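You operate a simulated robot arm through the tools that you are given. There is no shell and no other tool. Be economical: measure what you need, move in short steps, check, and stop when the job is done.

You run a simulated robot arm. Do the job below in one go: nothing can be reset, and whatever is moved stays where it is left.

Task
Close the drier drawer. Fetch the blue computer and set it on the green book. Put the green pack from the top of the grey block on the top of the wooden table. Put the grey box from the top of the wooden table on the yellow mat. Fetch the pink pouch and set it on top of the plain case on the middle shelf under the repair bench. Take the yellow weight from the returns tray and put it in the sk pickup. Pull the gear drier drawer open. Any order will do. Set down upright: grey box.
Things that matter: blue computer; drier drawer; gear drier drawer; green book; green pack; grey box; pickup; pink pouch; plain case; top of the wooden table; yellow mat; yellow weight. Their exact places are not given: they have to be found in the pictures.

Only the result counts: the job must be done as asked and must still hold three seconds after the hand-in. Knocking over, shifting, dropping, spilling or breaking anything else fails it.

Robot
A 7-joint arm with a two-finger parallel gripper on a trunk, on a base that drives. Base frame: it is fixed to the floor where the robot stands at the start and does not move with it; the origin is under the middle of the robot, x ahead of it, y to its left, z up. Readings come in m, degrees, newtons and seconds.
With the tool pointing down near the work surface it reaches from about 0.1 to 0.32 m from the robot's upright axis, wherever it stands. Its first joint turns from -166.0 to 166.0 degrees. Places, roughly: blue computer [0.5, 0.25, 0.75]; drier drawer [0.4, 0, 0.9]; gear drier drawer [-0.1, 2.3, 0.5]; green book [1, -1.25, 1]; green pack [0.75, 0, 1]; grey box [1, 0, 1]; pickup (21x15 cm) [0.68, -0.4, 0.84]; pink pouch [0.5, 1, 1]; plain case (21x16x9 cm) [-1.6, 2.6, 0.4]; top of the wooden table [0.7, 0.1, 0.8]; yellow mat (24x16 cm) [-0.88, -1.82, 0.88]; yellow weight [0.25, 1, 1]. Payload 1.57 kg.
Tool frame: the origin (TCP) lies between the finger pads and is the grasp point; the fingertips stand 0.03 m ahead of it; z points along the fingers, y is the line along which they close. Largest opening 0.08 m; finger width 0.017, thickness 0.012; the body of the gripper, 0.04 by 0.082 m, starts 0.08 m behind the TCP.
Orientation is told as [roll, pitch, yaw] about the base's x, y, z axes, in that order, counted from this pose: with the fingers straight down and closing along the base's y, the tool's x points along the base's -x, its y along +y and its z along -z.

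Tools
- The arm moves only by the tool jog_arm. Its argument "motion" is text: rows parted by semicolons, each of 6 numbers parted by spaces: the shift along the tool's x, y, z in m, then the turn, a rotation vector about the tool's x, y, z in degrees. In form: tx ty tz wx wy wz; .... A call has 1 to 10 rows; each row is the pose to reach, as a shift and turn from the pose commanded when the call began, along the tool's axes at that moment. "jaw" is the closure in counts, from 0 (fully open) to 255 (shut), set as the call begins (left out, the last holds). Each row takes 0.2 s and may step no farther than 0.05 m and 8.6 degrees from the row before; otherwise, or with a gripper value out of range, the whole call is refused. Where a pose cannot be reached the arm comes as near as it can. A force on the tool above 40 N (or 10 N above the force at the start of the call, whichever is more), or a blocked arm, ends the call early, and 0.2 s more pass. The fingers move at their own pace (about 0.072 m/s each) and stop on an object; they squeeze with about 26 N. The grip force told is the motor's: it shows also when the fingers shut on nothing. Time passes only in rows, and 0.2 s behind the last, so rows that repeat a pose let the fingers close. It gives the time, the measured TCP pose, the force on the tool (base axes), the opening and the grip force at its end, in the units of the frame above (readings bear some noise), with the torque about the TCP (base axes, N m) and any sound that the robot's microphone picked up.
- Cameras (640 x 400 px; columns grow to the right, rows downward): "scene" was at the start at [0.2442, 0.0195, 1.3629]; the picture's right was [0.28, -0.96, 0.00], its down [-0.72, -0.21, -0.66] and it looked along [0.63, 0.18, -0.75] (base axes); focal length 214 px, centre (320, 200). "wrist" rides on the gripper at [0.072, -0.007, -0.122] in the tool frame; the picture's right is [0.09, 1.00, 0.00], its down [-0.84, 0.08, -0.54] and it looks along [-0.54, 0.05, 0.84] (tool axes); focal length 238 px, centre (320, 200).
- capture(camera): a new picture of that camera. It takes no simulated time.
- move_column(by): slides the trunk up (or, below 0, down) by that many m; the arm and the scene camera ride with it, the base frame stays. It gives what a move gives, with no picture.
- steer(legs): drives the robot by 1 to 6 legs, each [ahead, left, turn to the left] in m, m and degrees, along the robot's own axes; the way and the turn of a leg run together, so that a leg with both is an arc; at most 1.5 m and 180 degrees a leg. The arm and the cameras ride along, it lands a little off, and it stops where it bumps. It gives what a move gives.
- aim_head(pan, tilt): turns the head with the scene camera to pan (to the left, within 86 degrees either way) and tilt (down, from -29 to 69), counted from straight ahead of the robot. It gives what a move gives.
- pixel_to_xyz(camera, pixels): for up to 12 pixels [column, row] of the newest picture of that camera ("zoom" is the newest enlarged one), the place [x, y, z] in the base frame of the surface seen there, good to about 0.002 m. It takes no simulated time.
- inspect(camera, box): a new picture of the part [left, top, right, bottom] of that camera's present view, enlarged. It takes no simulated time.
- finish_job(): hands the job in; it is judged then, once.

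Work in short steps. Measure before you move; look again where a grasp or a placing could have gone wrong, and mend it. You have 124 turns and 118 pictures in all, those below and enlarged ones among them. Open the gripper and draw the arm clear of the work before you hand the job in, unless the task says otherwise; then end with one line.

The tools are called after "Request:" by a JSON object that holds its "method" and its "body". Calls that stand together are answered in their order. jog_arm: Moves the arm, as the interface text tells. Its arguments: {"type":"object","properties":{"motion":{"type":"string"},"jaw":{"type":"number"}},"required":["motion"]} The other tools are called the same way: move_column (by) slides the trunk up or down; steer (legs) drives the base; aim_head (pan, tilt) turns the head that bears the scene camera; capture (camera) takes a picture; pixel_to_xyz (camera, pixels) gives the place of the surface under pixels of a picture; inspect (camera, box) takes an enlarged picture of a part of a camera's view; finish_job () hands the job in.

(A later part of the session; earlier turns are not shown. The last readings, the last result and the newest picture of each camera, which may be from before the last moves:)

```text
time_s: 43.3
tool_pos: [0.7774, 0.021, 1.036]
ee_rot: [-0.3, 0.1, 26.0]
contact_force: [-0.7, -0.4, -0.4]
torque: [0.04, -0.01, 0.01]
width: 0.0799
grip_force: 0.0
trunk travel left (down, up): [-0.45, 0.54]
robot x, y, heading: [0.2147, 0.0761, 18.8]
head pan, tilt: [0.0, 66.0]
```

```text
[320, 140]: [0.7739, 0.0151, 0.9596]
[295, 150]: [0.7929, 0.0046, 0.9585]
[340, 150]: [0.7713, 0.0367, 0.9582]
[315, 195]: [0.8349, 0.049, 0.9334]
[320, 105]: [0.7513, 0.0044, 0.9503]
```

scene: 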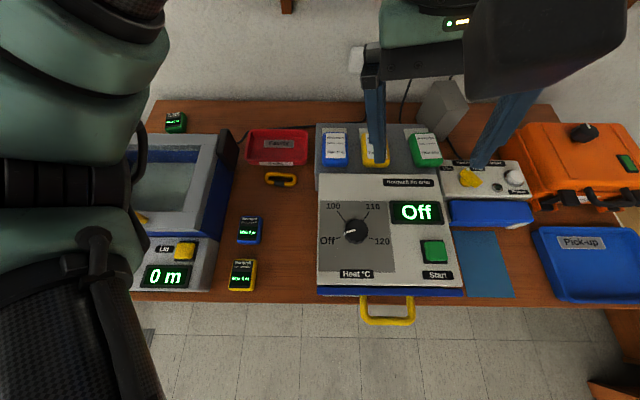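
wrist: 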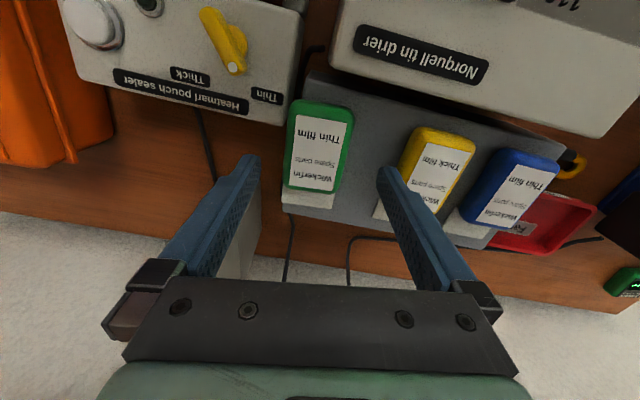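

Centred and clear of the yellow pack. Descend to 0.962 and close.

Request:
{"method": "move_column", "body": {"by": -0.074}}

Request:
{"method": "jog_arm", "body": {"motion": "0 0 0 0 0 0; 0 0 0 0 0 0; 0 0 0 0 0 0; 0 0 0 0 0 0", "jaw": 255}}

Request:
{"method": "move_column", "body": {"by": 0.05}}

Request:
{"method": "capture", "body": {"camera": "wrist"}}

```text
time_s: 44.4
tool_pos: [0.7787, 0.0203, 0.9625]
ee_rot: [-0.3, 0.1, 26.0]
contact_force: [0.3, 0.0, 0.6]
torque: [-0.01, -0.04, 0.01]
width: 0.0803
grip_force: 0.3
trunk travel left (down, up): [-0.376, 0.614]
robot x, y, heading: [0.2157, 0.0759, 19.0]
head pan, tilt: [0.0, 66.0]
```

```text
time_s: 45.4
tool_pos: [0.7777, 0.0204, 0.9611]
ee_rot: [-0.4, 0.0, 26.1]
contact_force: [1.0, 0.3, 1.1]
torque: [0.11, -0.01, -0.01]
width: 0.0584
grip_force: 25.9
trunk travel left (down, up): [-0.376, 0.614]
robot x, y, heading: [0.2162, 0.073, 19.0]
head pan, tilt: [0.0, 66.0]
```

```text
time_s: 46.3
tool_pos: [0.7761, 0.0214, 1.0106]
ee_rot: [-0.3, 0.1, 26.1]
contact_force: [0.2, -0.2, -0.5]
torque: [-0.01, 0.01, -0.01]
width: 0.0582
grip_force: 26.3
trunk travel left (down, up): [-0.426, 0.564]
robot x, y, heading: [0.2179, 0.0738, 18.9]
head pan, tilt: [0.0, 66.0]
```

```text
82 pictures are left
```

wrist: 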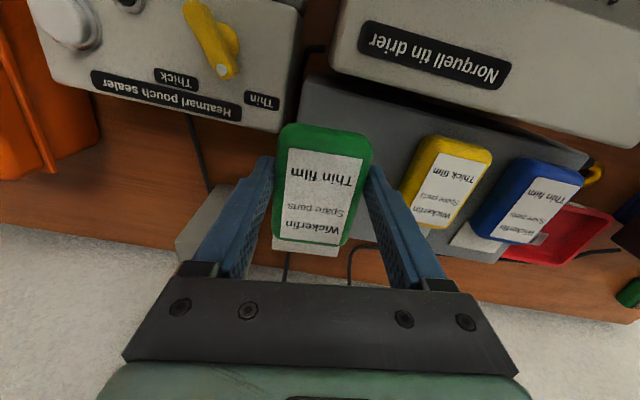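

The pack is held this time (58 mm) and lifted. I raise the trunk further and carry over the drier to the free spot.

Request:
{"method": "move_column", "body": {"by": 0.13}}

Request:
{"method": "jog_arm", "body": {"motion": "0.0149 0.0343 0 0 0 0.8; 0.0298 0.0686 0 0 0 1.6; 0.0446 0.103 0 0 0 2.4; 0.0595 0.1373 0 0 0 3.2; 0.0744 0.1716 0 0 0 4; 0.0893 0.2059 0 0 0 4.8; 0.1041 0.2402 0 0 0 5.6; 0.119 0.2746 0 0 0 6.4; 0.1339 0.3089 0 0 0 7.2; 0.1339 0.3089 0 0 0 7.2"}}

Request:
{"method": "capture", "body": {"camera": "wrist"}}

```text
time_s: 47.9
tool_pos: [0.7769, 0.0206, 1.1394]
ee_rot: [-0.3, 0.1, 25.9]
contact_force: [-0.8, 0.5, 0.2]
torque: [0.03, 0.03, -0.01]
width: 0.0581
grip_force: 26.2
trunk travel left (down, up): [-0.556, 0.434]
robot x, y, heading: [0.2196, 0.0705, 18.6]
head pan, tilt: [0.0, 66.0]
```

```text
time_s: 50.1
tool_pos: [0.5236, 0.2421, 1.1398]
ee_rot: [-0.3, 0.1, 18.8]
contact_force: [-0.4, -0.4, -1.0]
torque: [0.0, -0.01, 0.02]
width: 0.0578
grip_force: 25.6
trunk travel left (down, up): [-0.556, 0.434]
robot x, y, heading: [0.2147, 0.0726, 18.9]
head pan, tilt: [0.0, 66.0]
```

```text
81 pictures are left
```

wrist: 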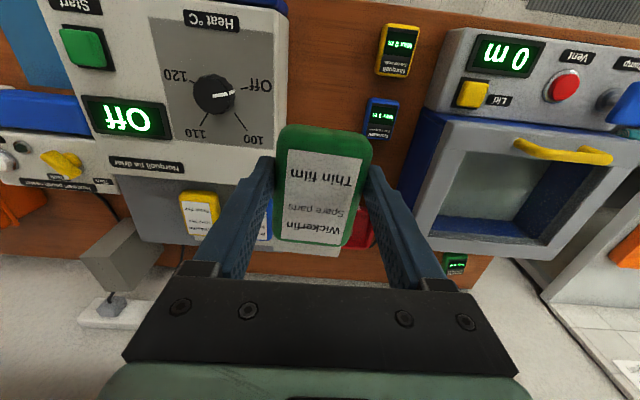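

Held over the free spot. I lower to the table (release at TCP ≈0.873) and open.

Request:
{"method": "move_column", "body": {"by": -0.2}}

Request:
{"method": "move_column", "body": {"by": -0.066}}

Request:
{"method": "jog_arm", "body": {"motion": "0 0 0 0 0 0; 0 0 0 0 0 0; 0 0 0 0 0 0", "jaw": 0}}

Request:
{"method": "move_column", "body": {"by": 0.28}}

Request:
{"method": "capture", "body": {"camera": "wrist"}}

```text
time_s: 52.2
tool_pos: [0.5235, 0.2438, 0.9414]
ee_rot: [-0.3, 0.0, 18.8]
contact_force: [0.1, 0.1, -1.1]
torque: [-0.02, 0.0, 0.02]
width: 0.0576
grip_force: 26.6
trunk travel left (down, up): [-0.356, 0.634]
robot x, y, heading: [0.2126, 0.0741, 18.9]
head pan, tilt: [0.0, 66.0]
```

```text
time_s: 53.3
tool_pos: [0.5242, 0.2421, 0.8757]
ee_rot: [-0.3, -0.1, 18.8]
contact_force: [-0.4, 0.0, -0.9]
torque: [0.02, 0.02, 0.02]
width: 0.0576
grip_force: 25.8
trunk travel left (down, up): [-0.29, 0.7]
robot x, y, heading: [0.2154, 0.0718, 18.8]
head pan, tilt: [0.0, 66.0]
```

```text
time_s: 54.1
tool_pos: [0.5239, 0.2416, 0.8751]
ee_rot: [-0.3, -0.1, 18.8]
contact_force: [0.4, 0.5, 0.4]
torque: [0.03, -0.02, 0.0]
width: 0.0801
grip_force: 0.0
trunk travel left (down, up): [-0.29, 0.7]
robot x, y, heading: [0.217, 0.0743, 18.6]
head pan, tilt: [0.0, 66.0]
```

```text
time_s: 56.9
tool_pos: [0.5246, 0.2432, 1.1557]
ee_rot: [-0.4, 0.0, 18.8]
contact_force: [0.7, 0.7, -0.3]
torque: [0.02, 0.02, 0.01]
width: 0.0801
grip_force: 0.0
trunk travel left (down, up): [-0.57, 0.42]
robot x, y, heading: [0.2157, 0.0729, 19.0]
head pan, tilt: [0.0, 66.0]
```

```text
80 pictures are left
```

wrist: 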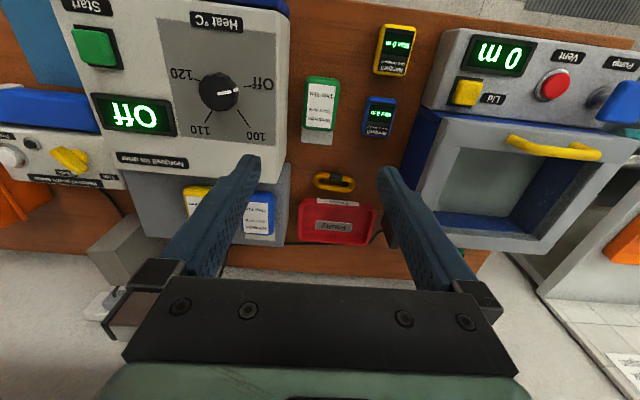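

The green pack sits on the table. Next the grey box behind the sealer: I look at it with the scene camera.

Request:
{"method": "aim_head", "body": {"pan": -25, "tilt": 45}}

Request:
{"method": "capture", "body": {"camera": "scene"}}

```text
time_s: 57.8
tool_pos: [0.5234, 0.2432, 1.1555]
ee_rot: [-0.2, 0.0, 18.9]
contact_force: [-0.5, -1.1, -0.1]
torque: [-0.04, 0.0, 0.02]
width: 0.08
grip_force: 0.0
trunk travel left (down, up): [-0.57, 0.42]
robot x, y, heading: [0.2164, 0.0729, 18.9]
head pan, tilt: [-25.0, 45.0]
```

```text
79 pictures are left
```

scene: 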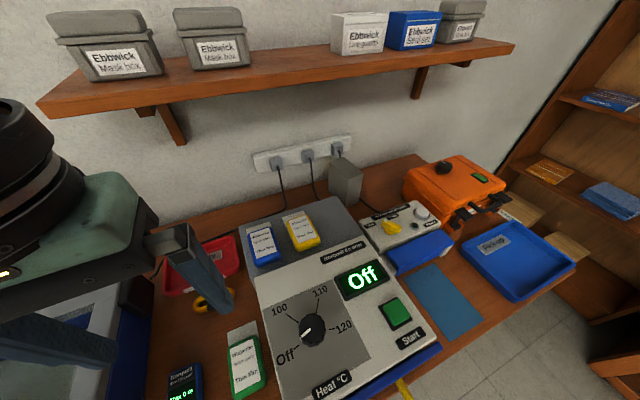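

I enlarge and measure the grey box and the wall shelf above.

Request:
{"method": "inspect", "body": {"camera": "scene", "box": [300, 130, 400, 230]}}

Request:
{"method": "pixel_to_xyz", "body": {"camera": "scene", "pixels": [[328, 160], [345, 175], [356, 168], [338, 158], [345, 203], [330, 190], [361, 180], [340, 85], [360, 60], [420, 225], [400, 210], [425, 215]]}}

```text
4.00 times, centred on (350, 180) of scene
```

zoom: 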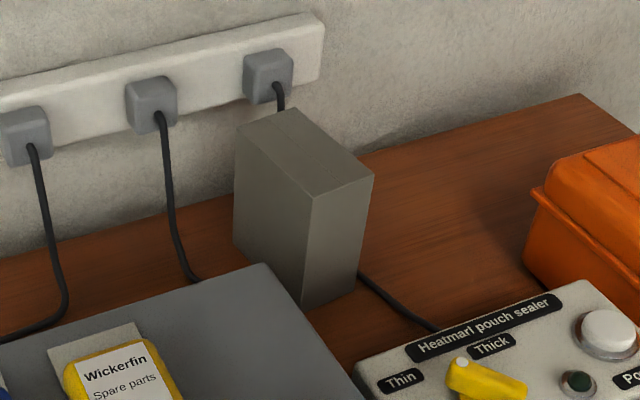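

```text
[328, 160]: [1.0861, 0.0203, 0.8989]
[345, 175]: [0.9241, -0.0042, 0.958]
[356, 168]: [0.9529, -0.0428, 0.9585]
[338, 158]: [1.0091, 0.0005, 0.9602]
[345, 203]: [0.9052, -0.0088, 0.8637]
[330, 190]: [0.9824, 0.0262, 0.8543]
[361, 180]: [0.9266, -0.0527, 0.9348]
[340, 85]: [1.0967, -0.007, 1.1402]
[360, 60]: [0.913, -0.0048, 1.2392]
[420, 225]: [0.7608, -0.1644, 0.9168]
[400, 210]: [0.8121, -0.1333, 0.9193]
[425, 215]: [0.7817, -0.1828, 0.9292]
```

Measure the box's top corners and shelf underside.

Request:
{"method": "pixel_to_xyz", "body": {"camera": "zoom", "pixels": [[242, 127], [290, 113], [368, 174], [312, 194], [305, 150], [270, 170], [340, 230], [306, 290], [300, 220]]}}

Request:
{"method": "pixel_to_xyz", "body": {"camera": "scene", "pixels": [[300, 70], [200, 95], [330, 65], [500, 45], [470, 45], [60, 115]]}}

```text
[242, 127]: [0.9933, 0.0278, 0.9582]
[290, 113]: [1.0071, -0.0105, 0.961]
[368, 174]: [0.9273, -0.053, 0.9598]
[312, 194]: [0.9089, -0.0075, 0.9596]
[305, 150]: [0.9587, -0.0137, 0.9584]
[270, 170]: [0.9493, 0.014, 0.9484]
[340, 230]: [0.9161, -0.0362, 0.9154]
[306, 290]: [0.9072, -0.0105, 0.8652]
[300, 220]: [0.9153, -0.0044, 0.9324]
```

```text
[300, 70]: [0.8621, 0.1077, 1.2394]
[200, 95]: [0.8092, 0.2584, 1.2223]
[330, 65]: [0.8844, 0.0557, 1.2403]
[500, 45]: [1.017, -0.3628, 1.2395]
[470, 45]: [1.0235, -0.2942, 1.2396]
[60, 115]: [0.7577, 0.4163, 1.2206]
```

Box: centre (0.960, -0.011), ~49 mm wide, yaw ~22°, top 0.96; the wall shelf (underside ~1.2) overhangs it, so I'll come in with the tool pitched ~35° forward. First drive 0.06 m nearer and pitch the tool.

Request:
{"method": "steer", "body": {"legs": [[0.06, 0, 0]]}}

Request:
{"method": "jog_arm", "body": {"motion": "0 0 0 0 -7 0; 0 0 0 0 -14 0; 0 0 0 0 -21 0; 0 0 0 0 -28 0; 0 0 0 0 -35 0; 0 0 0 0 -35 0"}}

Request:
{"method": "capture", "body": {"camera": "scene"}}

```text
time_s: 58.8
tool_pos: [0.582, 0.2624, 1.1544]
ee_rot: [-0.2, 0.0, 18.9]
contact_force: [0.9, 0.7, -0.2]
torque: [-0.01, 0.07, -0.01]
width: 0.0799
grip_force: 0.1
trunk travel left (down, up): [-0.57, 0.42]
robot x, y, heading: [0.2754, 0.0939, 19.0]
head pan, tilt: [-25.0, 45.0]
```

```text
time_s: 60.2
tool_pos: [0.5865, 0.2662, 1.1577]
ee_rot: [-0.8, -34.0, 19.4]
contact_force: [-0.2, 0.1, 0.7]
torque: [-0.03, -0.02, 0.01]
width: 0.0799
grip_force: 0.0
out of reach, approached as far as the arm can: row 5, 6
trunk travel left (down, up): [-0.57, 0.42]
robot x, y, heading: [0.2742, 0.0961, 18.8]
head pan, tilt: [-25.0, 45.0]
```

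```text
77 pictures are left
```

scene: 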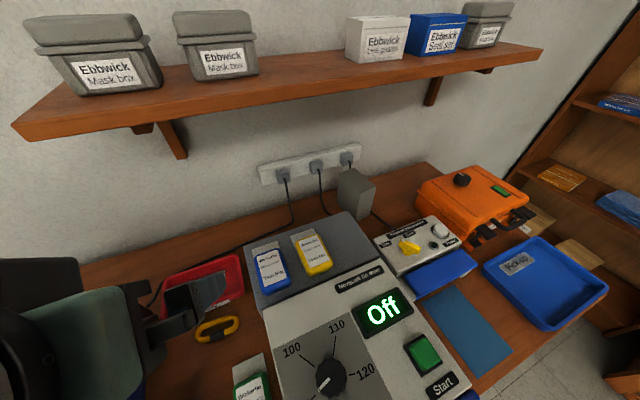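

I lower the trunk 0.11 m here (clear ground), then move across in front of the box.

Request:
{"method": "move_column", "body": {"by": -0.11}}

Request:
{"method": "jog_arm", "body": {"motion": "-0.0151 -0.0433 0.0102 0 0 0; -0.0303 -0.0866 0.0204 0 0 0; -0.0454 -0.1299 0.0306 0 0 0; -0.0605 -0.1732 0.0408 0 0 0; -0.0757 -0.2166 0.051 0 0 0; -0.0908 -0.2599 0.0612 -0.5 0 -0.7; -0.1059 -0.3032 0.0714 -0.7 0 -1.1; -0.1211 -0.3465 0.0816 -1 0 -1.6; -0.1362 -0.3898 0.0918 -1.4 0 -2.1; -0.1362 -0.3898 0.0918 -1.4 0 -2.1"}}

Request:
{"method": "capture", "body": {"camera": "scene"}}

Request:
{"method": "capture", "body": {"camera": "wrist"}}

```text
time_s: 61.6
tool_pos: [0.5872, 0.2687, 1.0477]
ee_rot: [-0.7, -33.9, 19.6]
contact_force: [0.3, 0.6, -0.5]
torque: [-0.05, 0.0, -0.02]
width: 0.0801
grip_force: 0.1
trunk travel left (down, up): [-0.46, 0.53]
robot x, y, heading: [0.2774, 0.0951, 18.7]
head pan, tilt: [-25.0, 45.0]
```

```text
time_s: 63.8
tool_pos: [0.8658, -0.0491, 1.0542]
ee_rot: [-0.6, -35.0, 21.7]
contact_force: [-0.9, 0.2, 0.3]
torque: [0.0, 0.02, 0.01]
width: 0.0799
grip_force: 0.1
trunk travel left (down, up): [-0.46, 0.53]
robot x, y, heading: [0.2758, 0.096, 18.9]
head pan, tilt: [-25.0, 45.0]
```

```text
76 pictures are left
```

scene: 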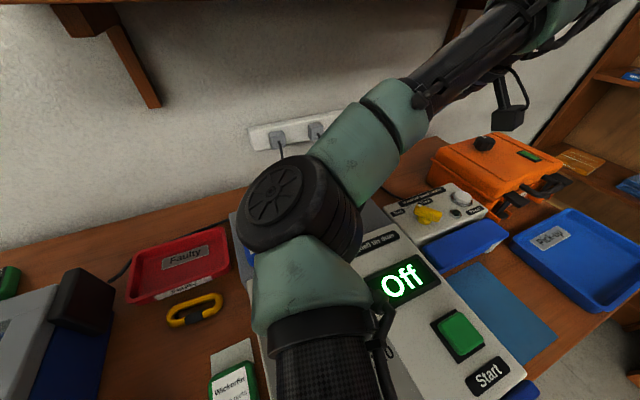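

```text
75 pictures are left
```

wrist: 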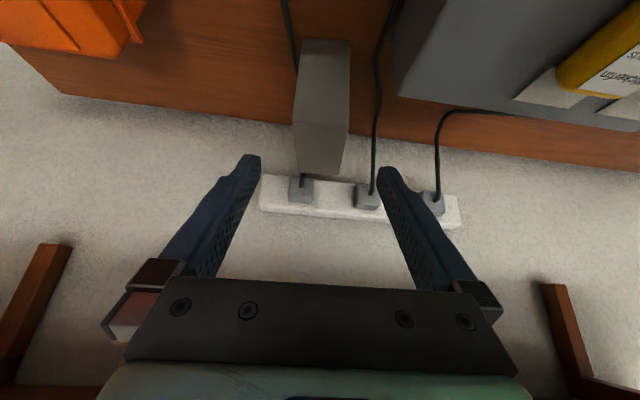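

The box is centred between the fingers. I advance along the tool axis.

Request:
{"method": "jog_arm", "body": {"motion": "0 0 0.04 0 0 0; 0 0 0.08 0 0 0; 0 0 0.11 0 0 0"}}

Request:
{"method": "capture", "body": {"camera": "wrist"}}

Request:
{"method": "capture", "body": {"camera": "scene"}}

```text
time_s: 64.6
tool_pos: [0.9291, -0.026, 0.9739]
ee_rot: [-0.9, -35.4, 22.0]
contact_force: [0.4, 0.0, 0.7]
torque: [-0.02, 0.04, 0.02]
width: 0.0801
grip_force: 0.0
trunk travel left (down, up): [-0.46, 0.53]
robot x, y, heading: [0.2755, 0.097, 18.9]
head pan, tilt: [-25.0, 45.0]
```

```text
74 pictures are left
```

wrist: 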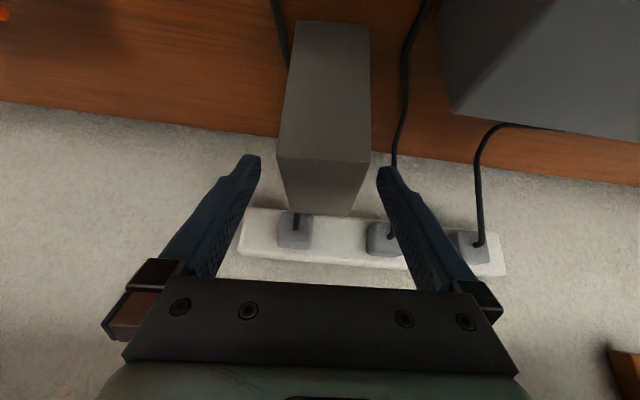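

```text
73 pictures are left
```

scene: 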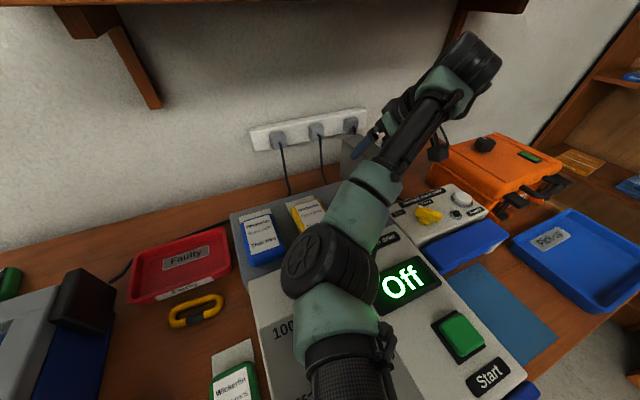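

Box still centred between fingers. I check elbow height over the drier before the last bit.

Request:
{"method": "pixel_to_xyz", "body": {"camera": "scene", "pixels": [[310, 262], [350, 290], [340, 320], [370, 185], [360, 230]]}}

Request:
{"method": "jog_arm", "body": {"motion": "0 0 0.02 0 0 0; 0 0 0.035 0 0 0; 0 0 0.048 0 0 0"}}

```text
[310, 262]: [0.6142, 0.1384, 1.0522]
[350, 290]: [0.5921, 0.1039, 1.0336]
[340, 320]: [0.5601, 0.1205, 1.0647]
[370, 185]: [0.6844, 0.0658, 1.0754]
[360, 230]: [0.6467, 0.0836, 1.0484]
```

```text
time_s: 65.6
tool_pos: [0.9634, -0.0081, 0.9917]
ee_rot: [-3.2, -40.7, 24.3]
contact_force: [0.7, 0.8, 0.7]
torque: [-0.04, -0.01, -0.01]
width: 0.0798
grip_force: 0.0
trunk travel left (down, up): [-0.46, 0.53]
robot x, y, heading: [0.2753, 0.0932, 19.1]
head pan, tilt: [-25.0, 45.0]
stopped in row 3: the arm was blocked; the commanded pose is now the measured one
```

The elbow is low over the drier and was probably blocked there. I back off upward with the trunk and look.

Request:
{"method": "move_column", "body": {"by": 0.1}}

Request:
{"method": "capture", "body": {"camera": "scene"}}

```text
time_s: 67.0
tool_pos: [0.967, -0.007, 1.0771]
ee_rot: [-2.6, -39.4, 23.8]
contact_force: [0.1, -0.4, -0.2]
torque: [0.02, -0.03, -0.02]
width: 0.0799
grip_force: 0.0
trunk travel left (down, up): [-0.56, 0.43]
robot x, y, heading: [0.2738, 0.0912, 18.9]
head pan, tilt: [-25.0, 45.0]
```

```text
72 pictures are left
```

scene: 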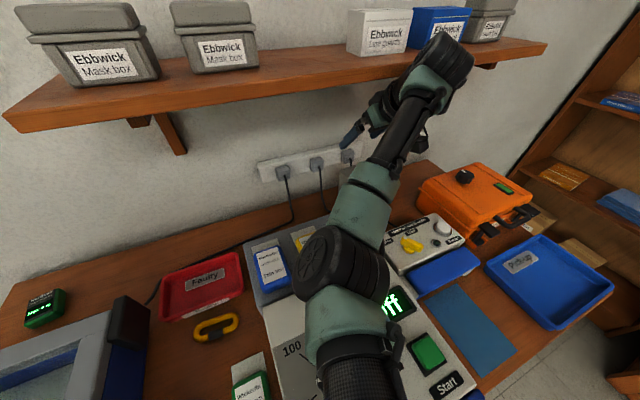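

The forearm's wrist is near the shelf but clear. I draw the hand back 0.1 m, drive 0.08 m nearer, so I can work with the trunk higher and the elbow clear of the drier.

Request:
{"method": "jog_arm", "body": {"motion": "0.0258 0 -0.0212 0 0 0; 0.0515 0 -0.0423 0 0 0; 0.0773 0 -0.0635 0 0 0"}}

Request:
{"method": "steer", "body": {"legs": [[0.08, 0, 0]]}}

Request:
{"method": "capture", "body": {"camera": "scene"}}

```text
time_s: 67.8
tool_pos: [0.8707, -0.045, 1.0792]
ee_rot: [-2.6, -39.3, 23.9]
contact_force: [0.0, 0.2, 0.0]
torque: [-0.01, -0.01, -0.01]
width: 0.0799
grip_force: 0.1
trunk travel left (down, up): [-0.56, 0.43]
robot x, y, heading: [0.277, 0.0968, 19.2]
head pan, tilt: [-25.0, 45.0]
```

```text
time_s: 68.8
tool_pos: [0.9466, -0.0201, 1.0783]
ee_rot: [-2.5, -39.3, 23.8]
contact_force: [0.0, 0.8, -1.2]
torque: [0.01, 0.0, -0.01]
width: 0.08
grip_force: 0.2
trunk travel left (down, up): [-0.56, 0.43]
robot x, y, heading: [0.3496, 0.118, 18.8]
head pan, tilt: [-25.0, 45.0]
```

```text
71 pictures are left
```

scene: 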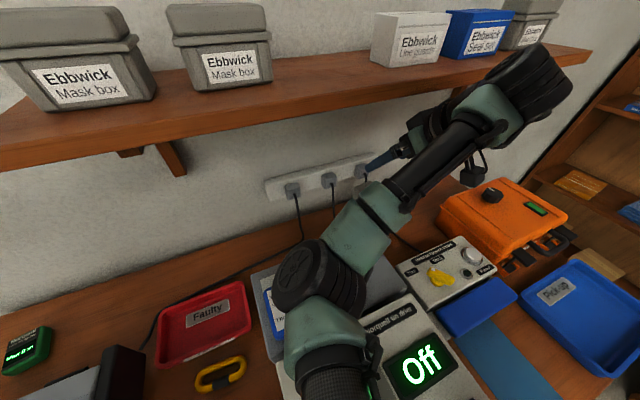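

No bump. Box target (0.951,-0.015,0.925) is right below; I go straight down with the arm, levelling the finger line.

Request:
{"method": "jog_arm", "body": {"motion": "0.025 0.001 0.031 -0.5 0 0.4; 0.05 0.002 0.061 -1 0 0.8; 0.07 0.003 0.0855 -1.5 0 1.2; 0.07 0.003 0.0855 -1.5 0 1.2"}}

Request:
{"method": "capture", "body": {"camera": "wrist"}}

Request:
{"method": "capture", "body": {"camera": "scene"}}

```text
time_s: 69.8
tool_pos: [0.9556, -0.0197, 0.9888]
ee_rot: [-1.4, -41.2, 23.3]
contact_force: [0.4, 0.2, 0.2]
torque: [0.0, 0.02, 0.01]
width: 0.0797
grip_force: 0.0
trunk travel left (down, up): [-0.56, 0.43]
robot x, y, heading: [0.3486, 0.1229, 19.1]
head pan, tilt: [-25.0, 45.0]
```

```text
70 pictures are left
```

wrist: 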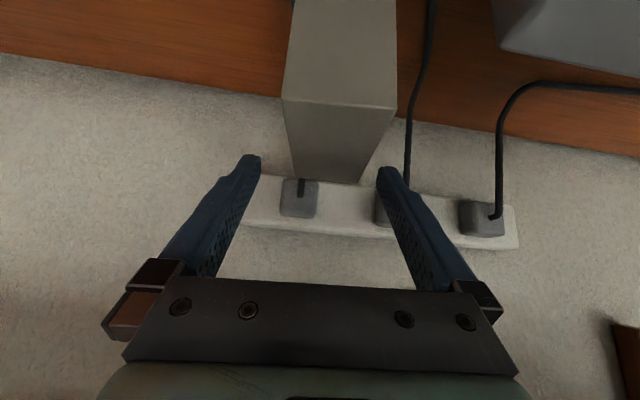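

```text
69 pictures are left
```

scene: 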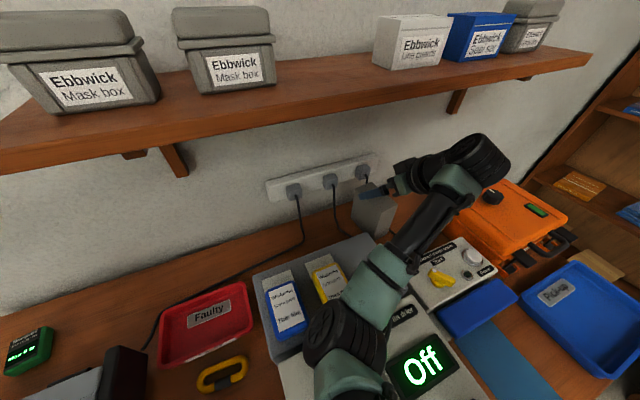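

I correct 6 mm laterally (box seen at px 340 vs finger mid 320) and go down to grasp height after checking the elbow.

Request:
{"method": "pixel_to_xyz", "body": {"camera": "scene", "pixels": [[330, 335], [365, 350], [395, 280], [360, 300]]}}

Request:
{"method": "jog_arm", "body": {"motion": "0.015 0.0064 0.017 0 0 0; 0.029 0.0064 0.033 0 0 0; 0.042 0.0064 0.048 0 0 0; 0.042 0.0064 0.048 0 0 0"}}

Request:
{"method": "capture", "body": {"camera": "wrist"}}

```text
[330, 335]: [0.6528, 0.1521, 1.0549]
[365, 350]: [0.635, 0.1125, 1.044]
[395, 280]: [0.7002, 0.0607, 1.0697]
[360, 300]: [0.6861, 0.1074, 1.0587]
```

```text
time_s: 70.5
tool_pos: [0.9811, -0.0012, 1.0235]
ee_rot: [-6.2, -49.1, 27.6]
contact_force: [0.0, 0.7, 0.0]
torque: [-0.03, -0.04, -0.02]
width: 0.08
grip_force: 0.1
trunk travel left (down, up): [-0.56, 0.43]
robot x, y, heading: [0.3493, 0.1205, 19.2]
head pan, tilt: [-25.0, 45.0]
stopped in row 3: the arm was blocked; the commanded pose is now the measured one
```

```text
68 pictures are left
```

wrist: 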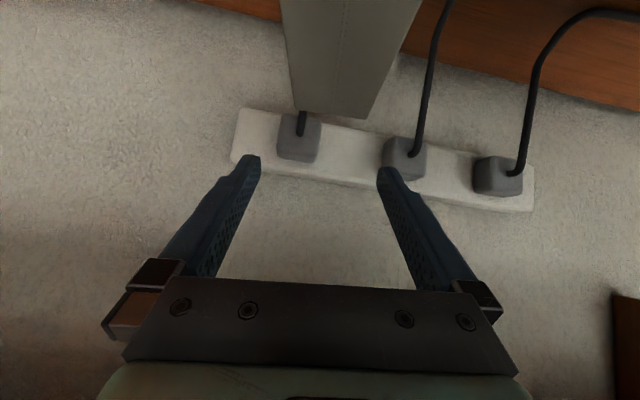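

Blocked again; the elbow sinks towards the drier. I pull back, raise the trunk 0.17 m and bring the hand down afterwards, so the arm is straighter and the elbow higher.

Request:
{"method": "jog_arm", "body": {"motion": "0.0219 0 -0.0252 0 0 0; 0.0437 0 -0.0503 0 0 0; 0.0656 0 -0.0755 0 0 0"}}

Request:
{"method": "move_column", "body": {"by": 0.08}}

Request:
{"method": "capture", "body": {"camera": "scene"}}

```text
time_s: 71.4
tool_pos: [0.9047, -0.0162, 1.1075]
ee_rot: [-15.4, -55.7, 37.2]
contact_force: [0.5, 0.9, -0.2]
torque: [-0.04, -0.01, -0.05]
width: 0.0799
grip_force: 0.0
trunk travel left (down, up): [-0.56, 0.43]
robot x, y, heading: [0.3465, 0.1237, 19.1]
head pan, tilt: [-25.0, 45.0]
stopped in row 3: the arm was blocked; the commanded pose is now the measured one
```

```text
time_s: 72.6
tool_pos: [0.9141, -0.0296, 1.1664]
ee_rot: [-12.7, -54.3, 34.1]
contact_force: [0.0, 0.6, 0.8]
torque: [0.01, 0.0, -0.03]
width: 0.0797
grip_force: 0.0
trunk travel left (down, up): [-0.64, 0.35]
robot x, y, heading: [0.3506, 0.1247, 19.0]
head pan, tilt: [-25.0, 45.0]
```

```text
67 pictures are left
```

scene: 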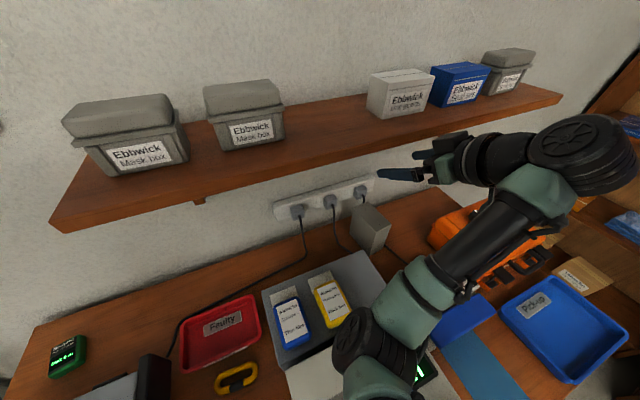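

I bring the hand back to pitch -38°, yaw 22°, at about (0.87,-0.047,1.06), away from the shelf.

Request:
{"method": "jog_arm", "body": {"motion": "0.0283 0.004 0.0054 -1 4.3 1.6; 0.0565 0.0079 0.0108 -1.9 8.5 3.3; 0.0848 0.0119 0.0161 -2.9 12.8 4.9; 0.113 0.0158 0.0215 -3.84 17.05 6.56; 0.113 0.0158 0.0215 -3.84 17.05 6.56"}}

Request:
{"method": "move_column", "body": {"by": 0.08}}

Request:
{"method": "capture", "body": {"camera": "scene"}}

```text
time_s: 73.8
tool_pos: [0.8678, -0.0476, 1.0588]
ee_rot: [0.0, -38.0, 22.0]
contact_force: [-0.4, -0.5, 1.2]
torque: [-0.03, -0.03, -0.01]
width: 0.0802
grip_force: 0.1
trunk travel left (down, up): [-0.64, 0.35]
robot x, y, heading: [0.3445, 0.1233, 19.3]
head pan, tilt: [-25.0, 45.0]
```

```text
time_s: 75.0
tool_pos: [0.8694, -0.0464, 1.139]
ee_rot: [0.1, -38.2, 21.9]
contact_force: [0.3, -0.1, 0.2]
torque: [-0.01, -0.02, 0.02]
width: 0.0798
grip_force: 0.0
trunk travel left (down, up): [-0.72, 0.27]
robot x, y, heading: [0.3498, 0.1228, 19.0]
head pan, tilt: [-25.0, 45.0]
```

```text
66 pictures are left
```

scene: 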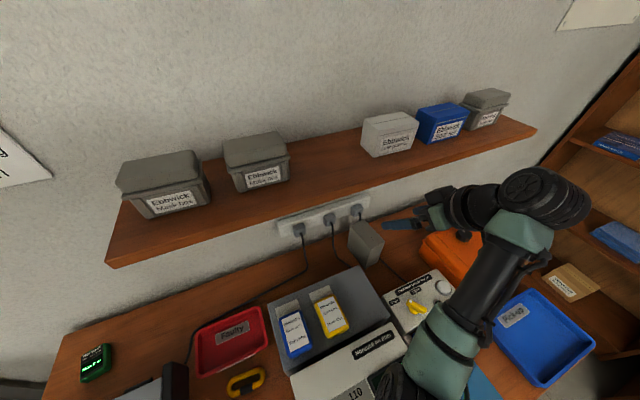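

Pose clean. Now straight down 0.1 m, with a look at the elbow.

Request:
{"method": "jog_arm", "body": {"motion": "0.021 0 0.027 0 0 0; 0.042 0 0.054 0 0 0; 0.0628 -0.0015 0.0804 0 0 0; 0.0628 -0.0015 0.0804 0 0 0"}}

Request:
{"method": "aim_head", "body": {"pan": -15, "tilt": 58}}

Request:
{"method": "capture", "body": {"camera": "scene"}}

```text
time_s: 76.0
tool_pos: [0.8699, -0.0507, 1.0346]
ee_rot: [0.0, -38.2, 21.9]
contact_force: [0.3, 0.8, 0.1]
torque: [0.0, 0.0, -0.01]
width: 0.0801
grip_force: 0.1
trunk travel left (down, up): [-0.72, 0.27]
robot x, y, heading: [0.3529, 0.1235, 19.3]
head pan, tilt: [-25.0, 45.0]
```

```text
time_s: 76.7
tool_pos: [0.8687, -0.0498, 1.0335]
ee_rot: [0.0, -38.2, 21.9]
contact_force: [0.2, -0.1, 0.0]
torque: [0.0, 0.0, 0.0]
width: 0.0798
grip_force: 0.0
trunk travel left (down, up): [-0.72, 0.27]
robot x, y, heading: [0.3471, 0.1241, 19.3]
head pan, tilt: [-15.0, 58.0]
```

```text
65 pictures are left
```

scene: 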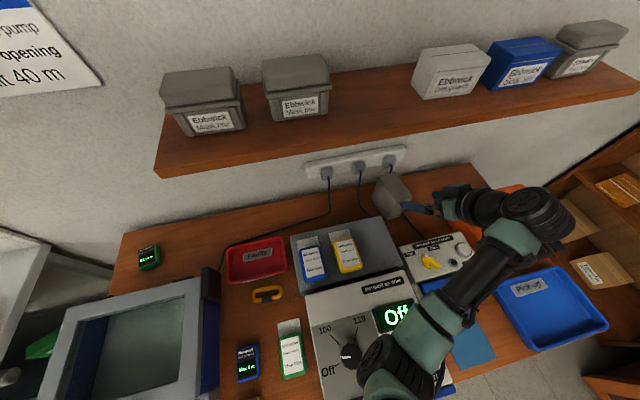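

Measure the elbow height, then advance along the tool axis in part.

Request:
{"method": "pixel_to_xyz", "body": {"camera": "scene", "pixels": [[385, 365], [410, 370], [430, 335], [545, 215], [515, 240], [480, 205]]}}

Request:
{"method": "jog_arm", "body": {"motion": "0 0.003 0.03 0 0 0; 0 0.003 0.06 0 0 0; 0 0.003 0.09 0 0 0; 0 0.003 0.09 0 0 0"}}

Request:
{"method": "capture", "body": {"camera": "wrist"}}

Request:
{"method": "capture", "body": {"camera": "scene"}}

```text
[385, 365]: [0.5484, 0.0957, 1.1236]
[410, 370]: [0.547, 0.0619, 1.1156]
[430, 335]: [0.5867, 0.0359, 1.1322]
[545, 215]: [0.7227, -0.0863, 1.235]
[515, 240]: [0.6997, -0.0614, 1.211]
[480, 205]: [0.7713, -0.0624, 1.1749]
```

```text
time_s: 77.7
tool_pos: [0.9197, -0.0232, 0.9666]
ee_rot: [-0.1, -38.2, 22.1]
contact_force: [0.7, -0.4, -0.7]
torque: [0.02, -0.02, -0.02]
width: 0.0799
grip_force: 0.1
trunk travel left (down, up): [-0.72, 0.27]
robot x, y, heading: [0.3522, 0.123, 19.3]
head pan, tilt: [-15.0, 58.0]
```

```text
64 pictures are left
```

wrist: 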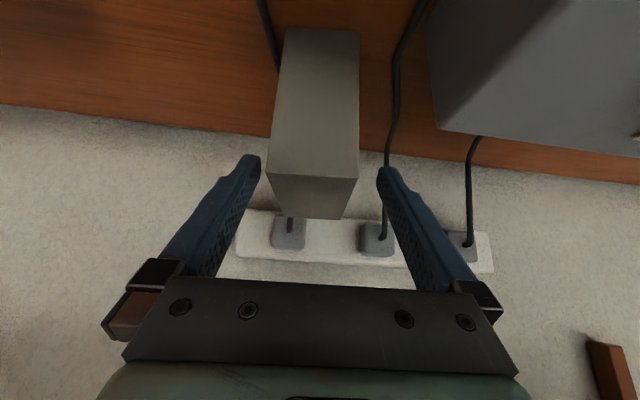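

```text
63 pictures are left
```

scene: 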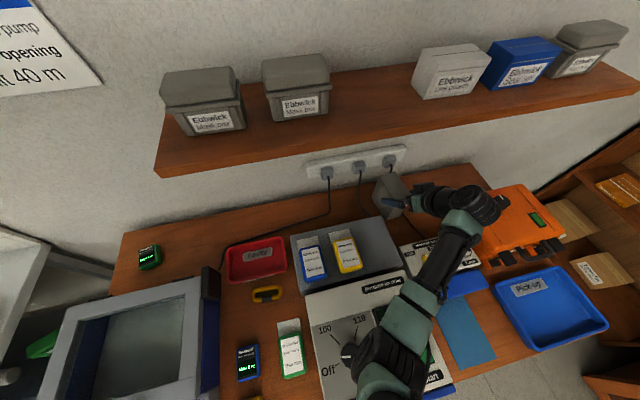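

Nearly there; shift 3 mm right and continue 0.05 m, then grip.

Request:
{"method": "jog_arm", "body": {"motion": "0 -0.003 0.018 0 0 0; 0 -0.003 0.036 0 0 0; 0 -0.003 0.05 0 0 0; 0 -0.003 0.05 0 0 0"}}

Request:
{"method": "capture", "body": {"camera": "wrist"}}

```text
time_s: 78.7
tool_pos: [0.9514, -0.0153, 0.9276]
ee_rot: [0.0, -38.2, 21.9]
contact_force: [-0.5, 0.0, -0.7]
torque: [-0.03, 0.04, 0.0]
width: 0.08
grip_force: 0.1
trunk travel left (down, up): [-0.72, 0.27]
robot x, y, heading: [0.3489, 0.122, 19.0]
head pan, tilt: [-15.0, 58.0]
```

```text
62 pictures are left
```

wrist: 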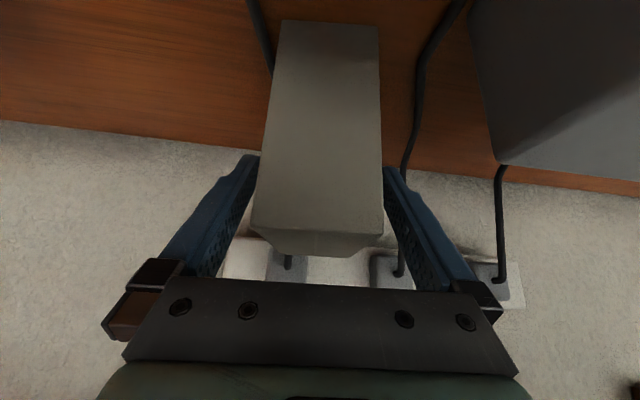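

Well seated. Close, then lift a little to check the hold.

Request:
{"method": "jog_arm", "body": {"motion": "0 0 0 0 0 0; 0 0 0 0 0 0; 0 0 0 0 0 0; 0 0 0 0 0 0", "jaw": 255}}

Request:
{"method": "move_column", "body": {"by": 0.115}}

Request:
{"method": "capture", "body": {"camera": "scene"}}

```text
time_s: 79.7
tool_pos: [0.9494, -0.0152, 0.9285]
ee_rot: [0.0, -38.3, 22.0]
contact_force: [1.2, 0.6, 0.2]
torque: [0.18, -0.13, 0.01]
width: 0.0547
grip_force: 25.5
trunk travel left (down, up): [-0.72, 0.27]
robot x, y, heading: [0.3477, 0.1224, 19.3]
head pan, tilt: [-15.0, 58.0]
```

```text
time_s: 81.2
tool_pos: [0.951, -0.0147, 1.0429]
ee_rot: [0.0, -38.2, 22.1]
contact_force: [-0.4, 0.1, -2.1]
torque: [0.0, 0.02, 0.0]
width: 0.0549
grip_force: 25.9
trunk travel left (down, up): [-0.835, 0.155]
robot x, y, heading: [0.3479, 0.1246, 19.3]
head pan, tilt: [-15.0, 58.0]
```

```text
61 pictures are left
```

scene: 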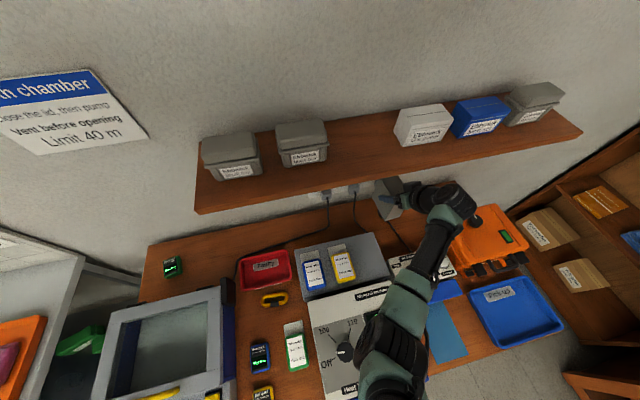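

The box is held. I raise 0.06 m more (box bottom ~1.015, above the drier) and back the base off 0.6 m.

Request:
{"method": "move_column", "body": {"by": 0.06}}

Request:
{"method": "steer", "body": {"legs": [[-0.6, 0, 0], [0, 0, -130]]}}

Request:
{"method": "aim_head", "body": {"pan": 0, "tilt": 35}}

Request:
{"method": "capture", "body": {"camera": "scene"}}

```text
time_s: 82.2
tool_pos: [0.95, -0.0154, 1.1017]
ee_rot: [0.1, -38.0, 21.9]
contact_force: [-0.9, 0.1, -8.1]
torque: [0.01, -0.28, 0.0]
width: 0.0545
grip_force: 26.2
trunk travel left (down, up): [-0.895, 0.095]
robot x, y, heading: [0.3475, 0.1203, 19.3]
head pan, tilt: [-15.0, 58.0]
```

```text
time_s: 91.0
tool_pos: [-0.708, -0.4506, 1.1017]
ee_rot: [-0.1, -38.0, -107.6]
contact_force: [-0.9, 0.2, -2.5]
torque: [0.02, -0.04, 0.0]
width: 0.0547
grip_force: 26.0
trunk travel left (down, up): [-0.895, 0.095]
robot x, y, heading: [-0.2189, -0.0761, -110.4]
head pan, tilt: [-15.0, 58.0]
```

```text
time_s: 91.8
tool_pos: [-0.7081, -0.4515, 1.1025]
ee_rot: [-0.1, -38.0, -107.5]
contact_force: [0.8, 0.8, -2.5]
torque: [0.05, 0.01, -0.01]
width: 0.0546
grip_force: 26.2
trunk travel left (down, up): [-0.895, 0.095]
robot x, y, heading: [-0.2176, -0.0749, -110.2]
head pan, tilt: [0.0, 35.0]
```

```text
60 pictures are left
```

scene: 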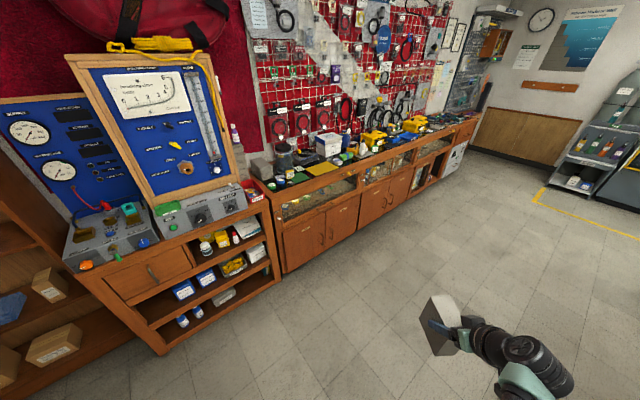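

The box is held at right. I enlarge the counter to find the yellow mat around (-0.88,-1.82).

Request:
{"method": "inspect", "body": {"camera": "scene", "box": [250, 90, 490, 240]}}

Request:
{"method": "pixel_to_xyz", "body": {"camera": "scene", "pixels": [[300, 178], [320, 168], [345, 158], [360, 152], [375, 145], [340, 180], [400, 135], [300, 240]]}}

```text
2.67 times, centred on (370, 165) of scene
```

zoom: 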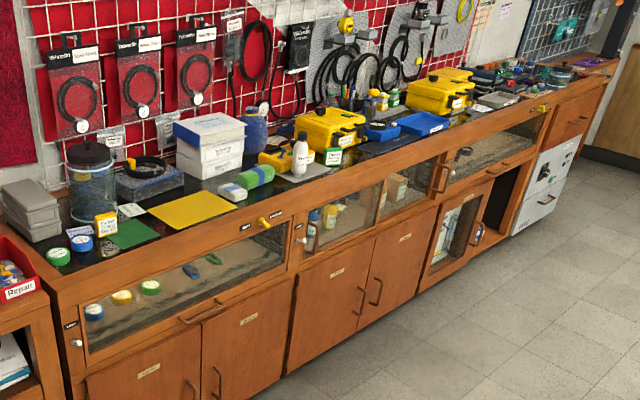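

```text
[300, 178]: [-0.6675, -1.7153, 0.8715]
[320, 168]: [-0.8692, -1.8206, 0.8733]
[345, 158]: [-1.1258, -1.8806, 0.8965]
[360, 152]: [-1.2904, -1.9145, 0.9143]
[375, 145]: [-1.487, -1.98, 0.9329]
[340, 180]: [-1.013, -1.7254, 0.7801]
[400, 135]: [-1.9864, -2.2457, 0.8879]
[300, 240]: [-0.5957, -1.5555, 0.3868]
```

The yellow mat is at zoom (192,209). I measure its corners and the counter's front edge.

Request:
{"method": "pixel_to_xyz", "body": {"camera": "zoom", "pixels": [[150, 212], [212, 193], [236, 207], [176, 227], [192, 209], [205, 240], [290, 212], [100, 262], [240, 190], [135, 232], [195, 262], [255, 222]]}}

```text
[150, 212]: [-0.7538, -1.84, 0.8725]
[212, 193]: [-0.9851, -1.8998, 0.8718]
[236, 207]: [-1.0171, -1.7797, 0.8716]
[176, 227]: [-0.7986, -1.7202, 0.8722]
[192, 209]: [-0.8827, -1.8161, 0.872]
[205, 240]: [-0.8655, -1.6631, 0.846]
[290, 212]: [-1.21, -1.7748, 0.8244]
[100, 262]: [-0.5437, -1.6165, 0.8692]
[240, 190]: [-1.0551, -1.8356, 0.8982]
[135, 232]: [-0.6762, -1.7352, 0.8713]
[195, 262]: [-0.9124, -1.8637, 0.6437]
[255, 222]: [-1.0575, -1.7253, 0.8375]
```

Mat centre (-0.887,-1.810), z 0.872; counter faces heading -75.5°. I turn to face it and drive so that the held box comes short of the mat.

Request:
{"method": "steer", "body": {"legs": [[0, 0, 34.7], [0.5, -0.7526, 0], [0.35, 0, 0]]}}

Request:
{"method": "aim_head", "body": {"pan": -25, "tilt": 45}}

Request:
{"method": "capture", "body": {"camera": "scene"}}

```text
time_s: 100.0
tool_pos: [-0.8926, -1.6607, 1.1019]
ee_rot: [0.0, -38.2, -72.6]
contact_force: [0.3, -0.1, -1.4]
torque: [0.03, 0.0, -0.02]
width: 0.0547
grip_force: 26.6
trunk travel left (down, up): [-0.895, 0.095]
robot x, y, heading: [-0.7068, -1.071, -75.3]
head pan, tilt: [0.0, 35.0]
```

```text
time_s: 100.9
tool_pos: [-0.894, -1.6598, 1.103]
ee_rot: [0.0, -38.0, -72.6]
contact_force: [0.8, 0.2, -2.6]
torque: [0.07, 0.04, 0.01]
width: 0.0548
grip_force: 26.5
trunk travel left (down, up): [-0.895, 0.095]
robot x, y, heading: [-0.708, -1.0735, -75.6]
head pan, tilt: [-25.0, 45.0]
```

```text
58 pictures are left
```

scene: 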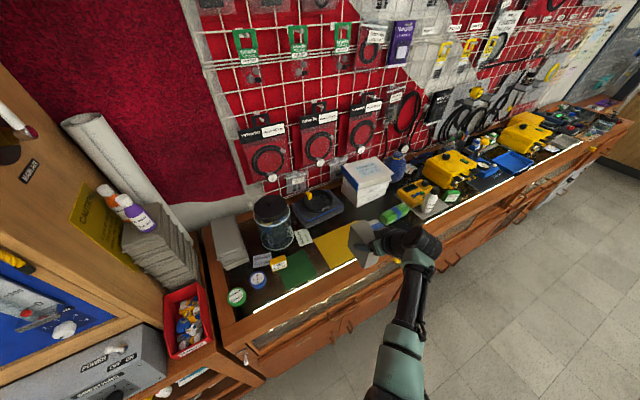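

I check the mat corners again, then drive the last 0.137 m (and 0.03 m right).

Request:
{"method": "pixel_to_xyz", "body": {"camera": "scene", "pixels": [[315, 242], [334, 266], [348, 229], [340, 245], [365, 200], [405, 205], [345, 255]]}}

Request:
{"method": "steer", "body": {"legs": [[0.1365, -0.031, 0]]}}

Request:
{"method": "capture", "body": {"camera": "scene"}}

```text
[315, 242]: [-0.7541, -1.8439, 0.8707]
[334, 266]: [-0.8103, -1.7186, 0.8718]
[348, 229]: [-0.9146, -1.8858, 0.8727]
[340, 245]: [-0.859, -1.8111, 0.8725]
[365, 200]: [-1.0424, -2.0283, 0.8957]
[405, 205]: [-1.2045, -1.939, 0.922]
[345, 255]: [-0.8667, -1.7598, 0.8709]
```

```text
time_s: 102.3
tool_pos: [-0.8864, -1.8007, 1.1036]
ee_rot: [0.0, -38.2, -72.6]
contact_force: [0.1, 0.2, -2.4]
torque: [0.02, 0.03, 0.0]
width: 0.055
grip_force: 26.2
trunk travel left (down, up): [-0.895, 0.095]
robot x, y, heading: [-0.7028, -1.2131, -75.1]
head pan, tilt: [-25.0, 45.0]
```

```text
57 pictures are left
```

scene: 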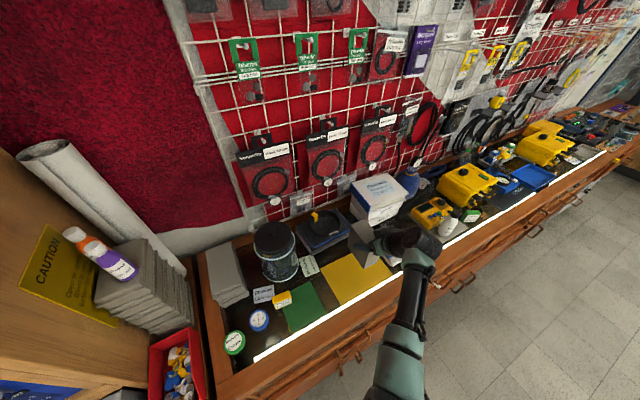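

The box is over the mat. Lower it.

Request:
{"method": "move_column", "body": {"by": -0.12}}

Request:
{"method": "capture", "body": {"camera": "scene"}}

Request:
{"method": "capture", "body": {"camera": "wrist"}}

```text
time_s: 103.8
tool_pos: [-0.8867, -1.8022, 0.9819]
ee_rot: [0.0, -38.1, -72.5]
contact_force: [0.6, -0.5, -0.9]
torque: [0.05, -0.01, 0.01]
width: 0.0548
grip_force: 25.7
trunk travel left (down, up): [-0.775, 0.215]
robot x, y, heading: [-0.7013, -1.2127, -75.5]
head pan, tilt: [-25.0, 45.0]
```

```text
56 pictures are left
```

scene: 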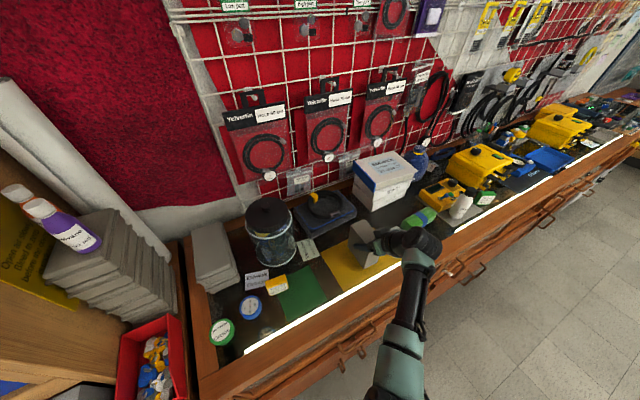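

```text
55 pictures are left
```

wrist: 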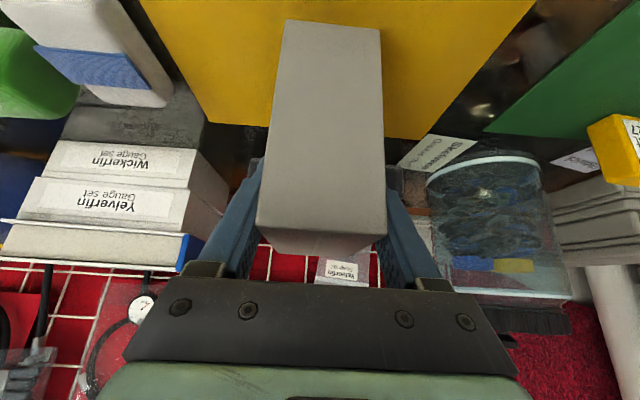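

Box bottom is ~18 mm over the mat. Lower 0.017, open, then back out along the tool axis.

Request:
{"method": "move_column", "body": {"by": -0.017}}

Request:
{"method": "jog_arm", "body": {"motion": "0 0 0 0 0 0; 0 0 0 0 0 0; 0 0 0 0 0 0", "jaw": 0}}

Request:
{"method": "jog_arm", "body": {"motion": "0 0 -0.03 0 0 0; 0 0 -0.06 0 0 0; 0 0 -0.09 0 0 0; 0 0 -0.12 0 0 0"}}

Request:
{"method": "capture", "body": {"camera": "wrist"}}

```text
time_s: 104.4
tool_pos: [-0.8856, -1.8028, 0.9653]
ee_rot: [0.1, -38.1, -72.5]
contact_force: [-0.7, -0.8, -1.9]
torque: [0.02, 0.03, 0.01]
width: 0.0548
grip_force: 26.0
trunk travel left (down, up): [-0.758, 0.232]
robot x, y, heading: [-0.7029, -1.2109, -75.3]
head pan, tilt: [-25.0, 45.0]
```

```text
time_s: 105.2
tool_pos: [-0.8853, -1.802, 0.9661]
ee_rot: [0.0, -38.1, -72.5]
contact_force: [0.5, 0.0, 0.0]
torque: [0.0, 0.0, 0.01]
width: 0.08
grip_force: 0.1
trunk travel left (down, up): [-0.758, 0.232]
robot x, y, heading: [-0.7048, -1.2129, -75.2]
head pan, tilt: [-25.0, 45.0]
```

```text
time_s: 106.2
tool_pos: [-0.9099, -1.7318, 1.06]
ee_rot: [-0.1, -38.1, -72.5]
contact_force: [0.0, 0.5, 0.1]
torque: [0.03, -0.03, -0.01]
width: 0.0799
grip_force: 0.1
trunk travel left (down, up): [-0.758, 0.232]
robot x, y, heading: [-0.7013, -1.218, -75.3]
head pan, tilt: [-25.0, 45.0]
```

```text
54 pictures are left
```

wrist: 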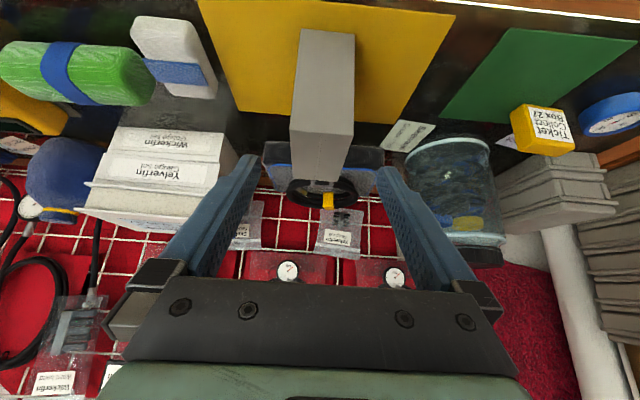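

The grey box stands upright on the yellow mat. Now back off, turn towards the first table, and bring the tool vertical again.

Request:
{"method": "steer", "body": {"legs": [[-0.45, 0, 0], [0, 0, 94.1]]}}

Request:
{"method": "jog_arm", "body": {"motion": "0 0 -0.015 0 7.6 0; 0 0 -0.03 0 15.2 0; 0 0 -0.045 0 22.8 0; 0 0 -0.06 0 30.4 0; 0 0 -0.06 0 38 0; 0 0 -0.06 0 38 0"}}

```text
time_s: 113.0
tool_pos: [-0.2822, -0.9387, 1.0587]
ee_rot: [-0.1, -38.1, 22.0]
contact_force: [-0.9, 0.0, -0.6]
torque: [-0.02, 0.01, -0.02]
width: 0.0798
grip_force: 0.0
trunk travel left (down, up): [-0.758, 0.232]
robot x, y, heading: [-0.8148, -0.7734, 19.0]
head pan, tilt: [-25.0, 45.0]
```

```text
time_s: 114.4
tool_pos: [-0.3169, -0.9535, 1.1069]
ee_rot: [0.0, -0.2, 21.8]
contact_force: [-0.7, -0.7, 0.0]
torque: [-0.03, -0.01, -0.01]
width: 0.0801
grip_force: 0.1
out of reach, approached as far as the arm can: row 3
trunk travel left (down, up): [-0.758, 0.232]
robot x, y, heading: [-0.814, -0.7721, 19.3]
head pan, tilt: [-25.0, 45.0]
```

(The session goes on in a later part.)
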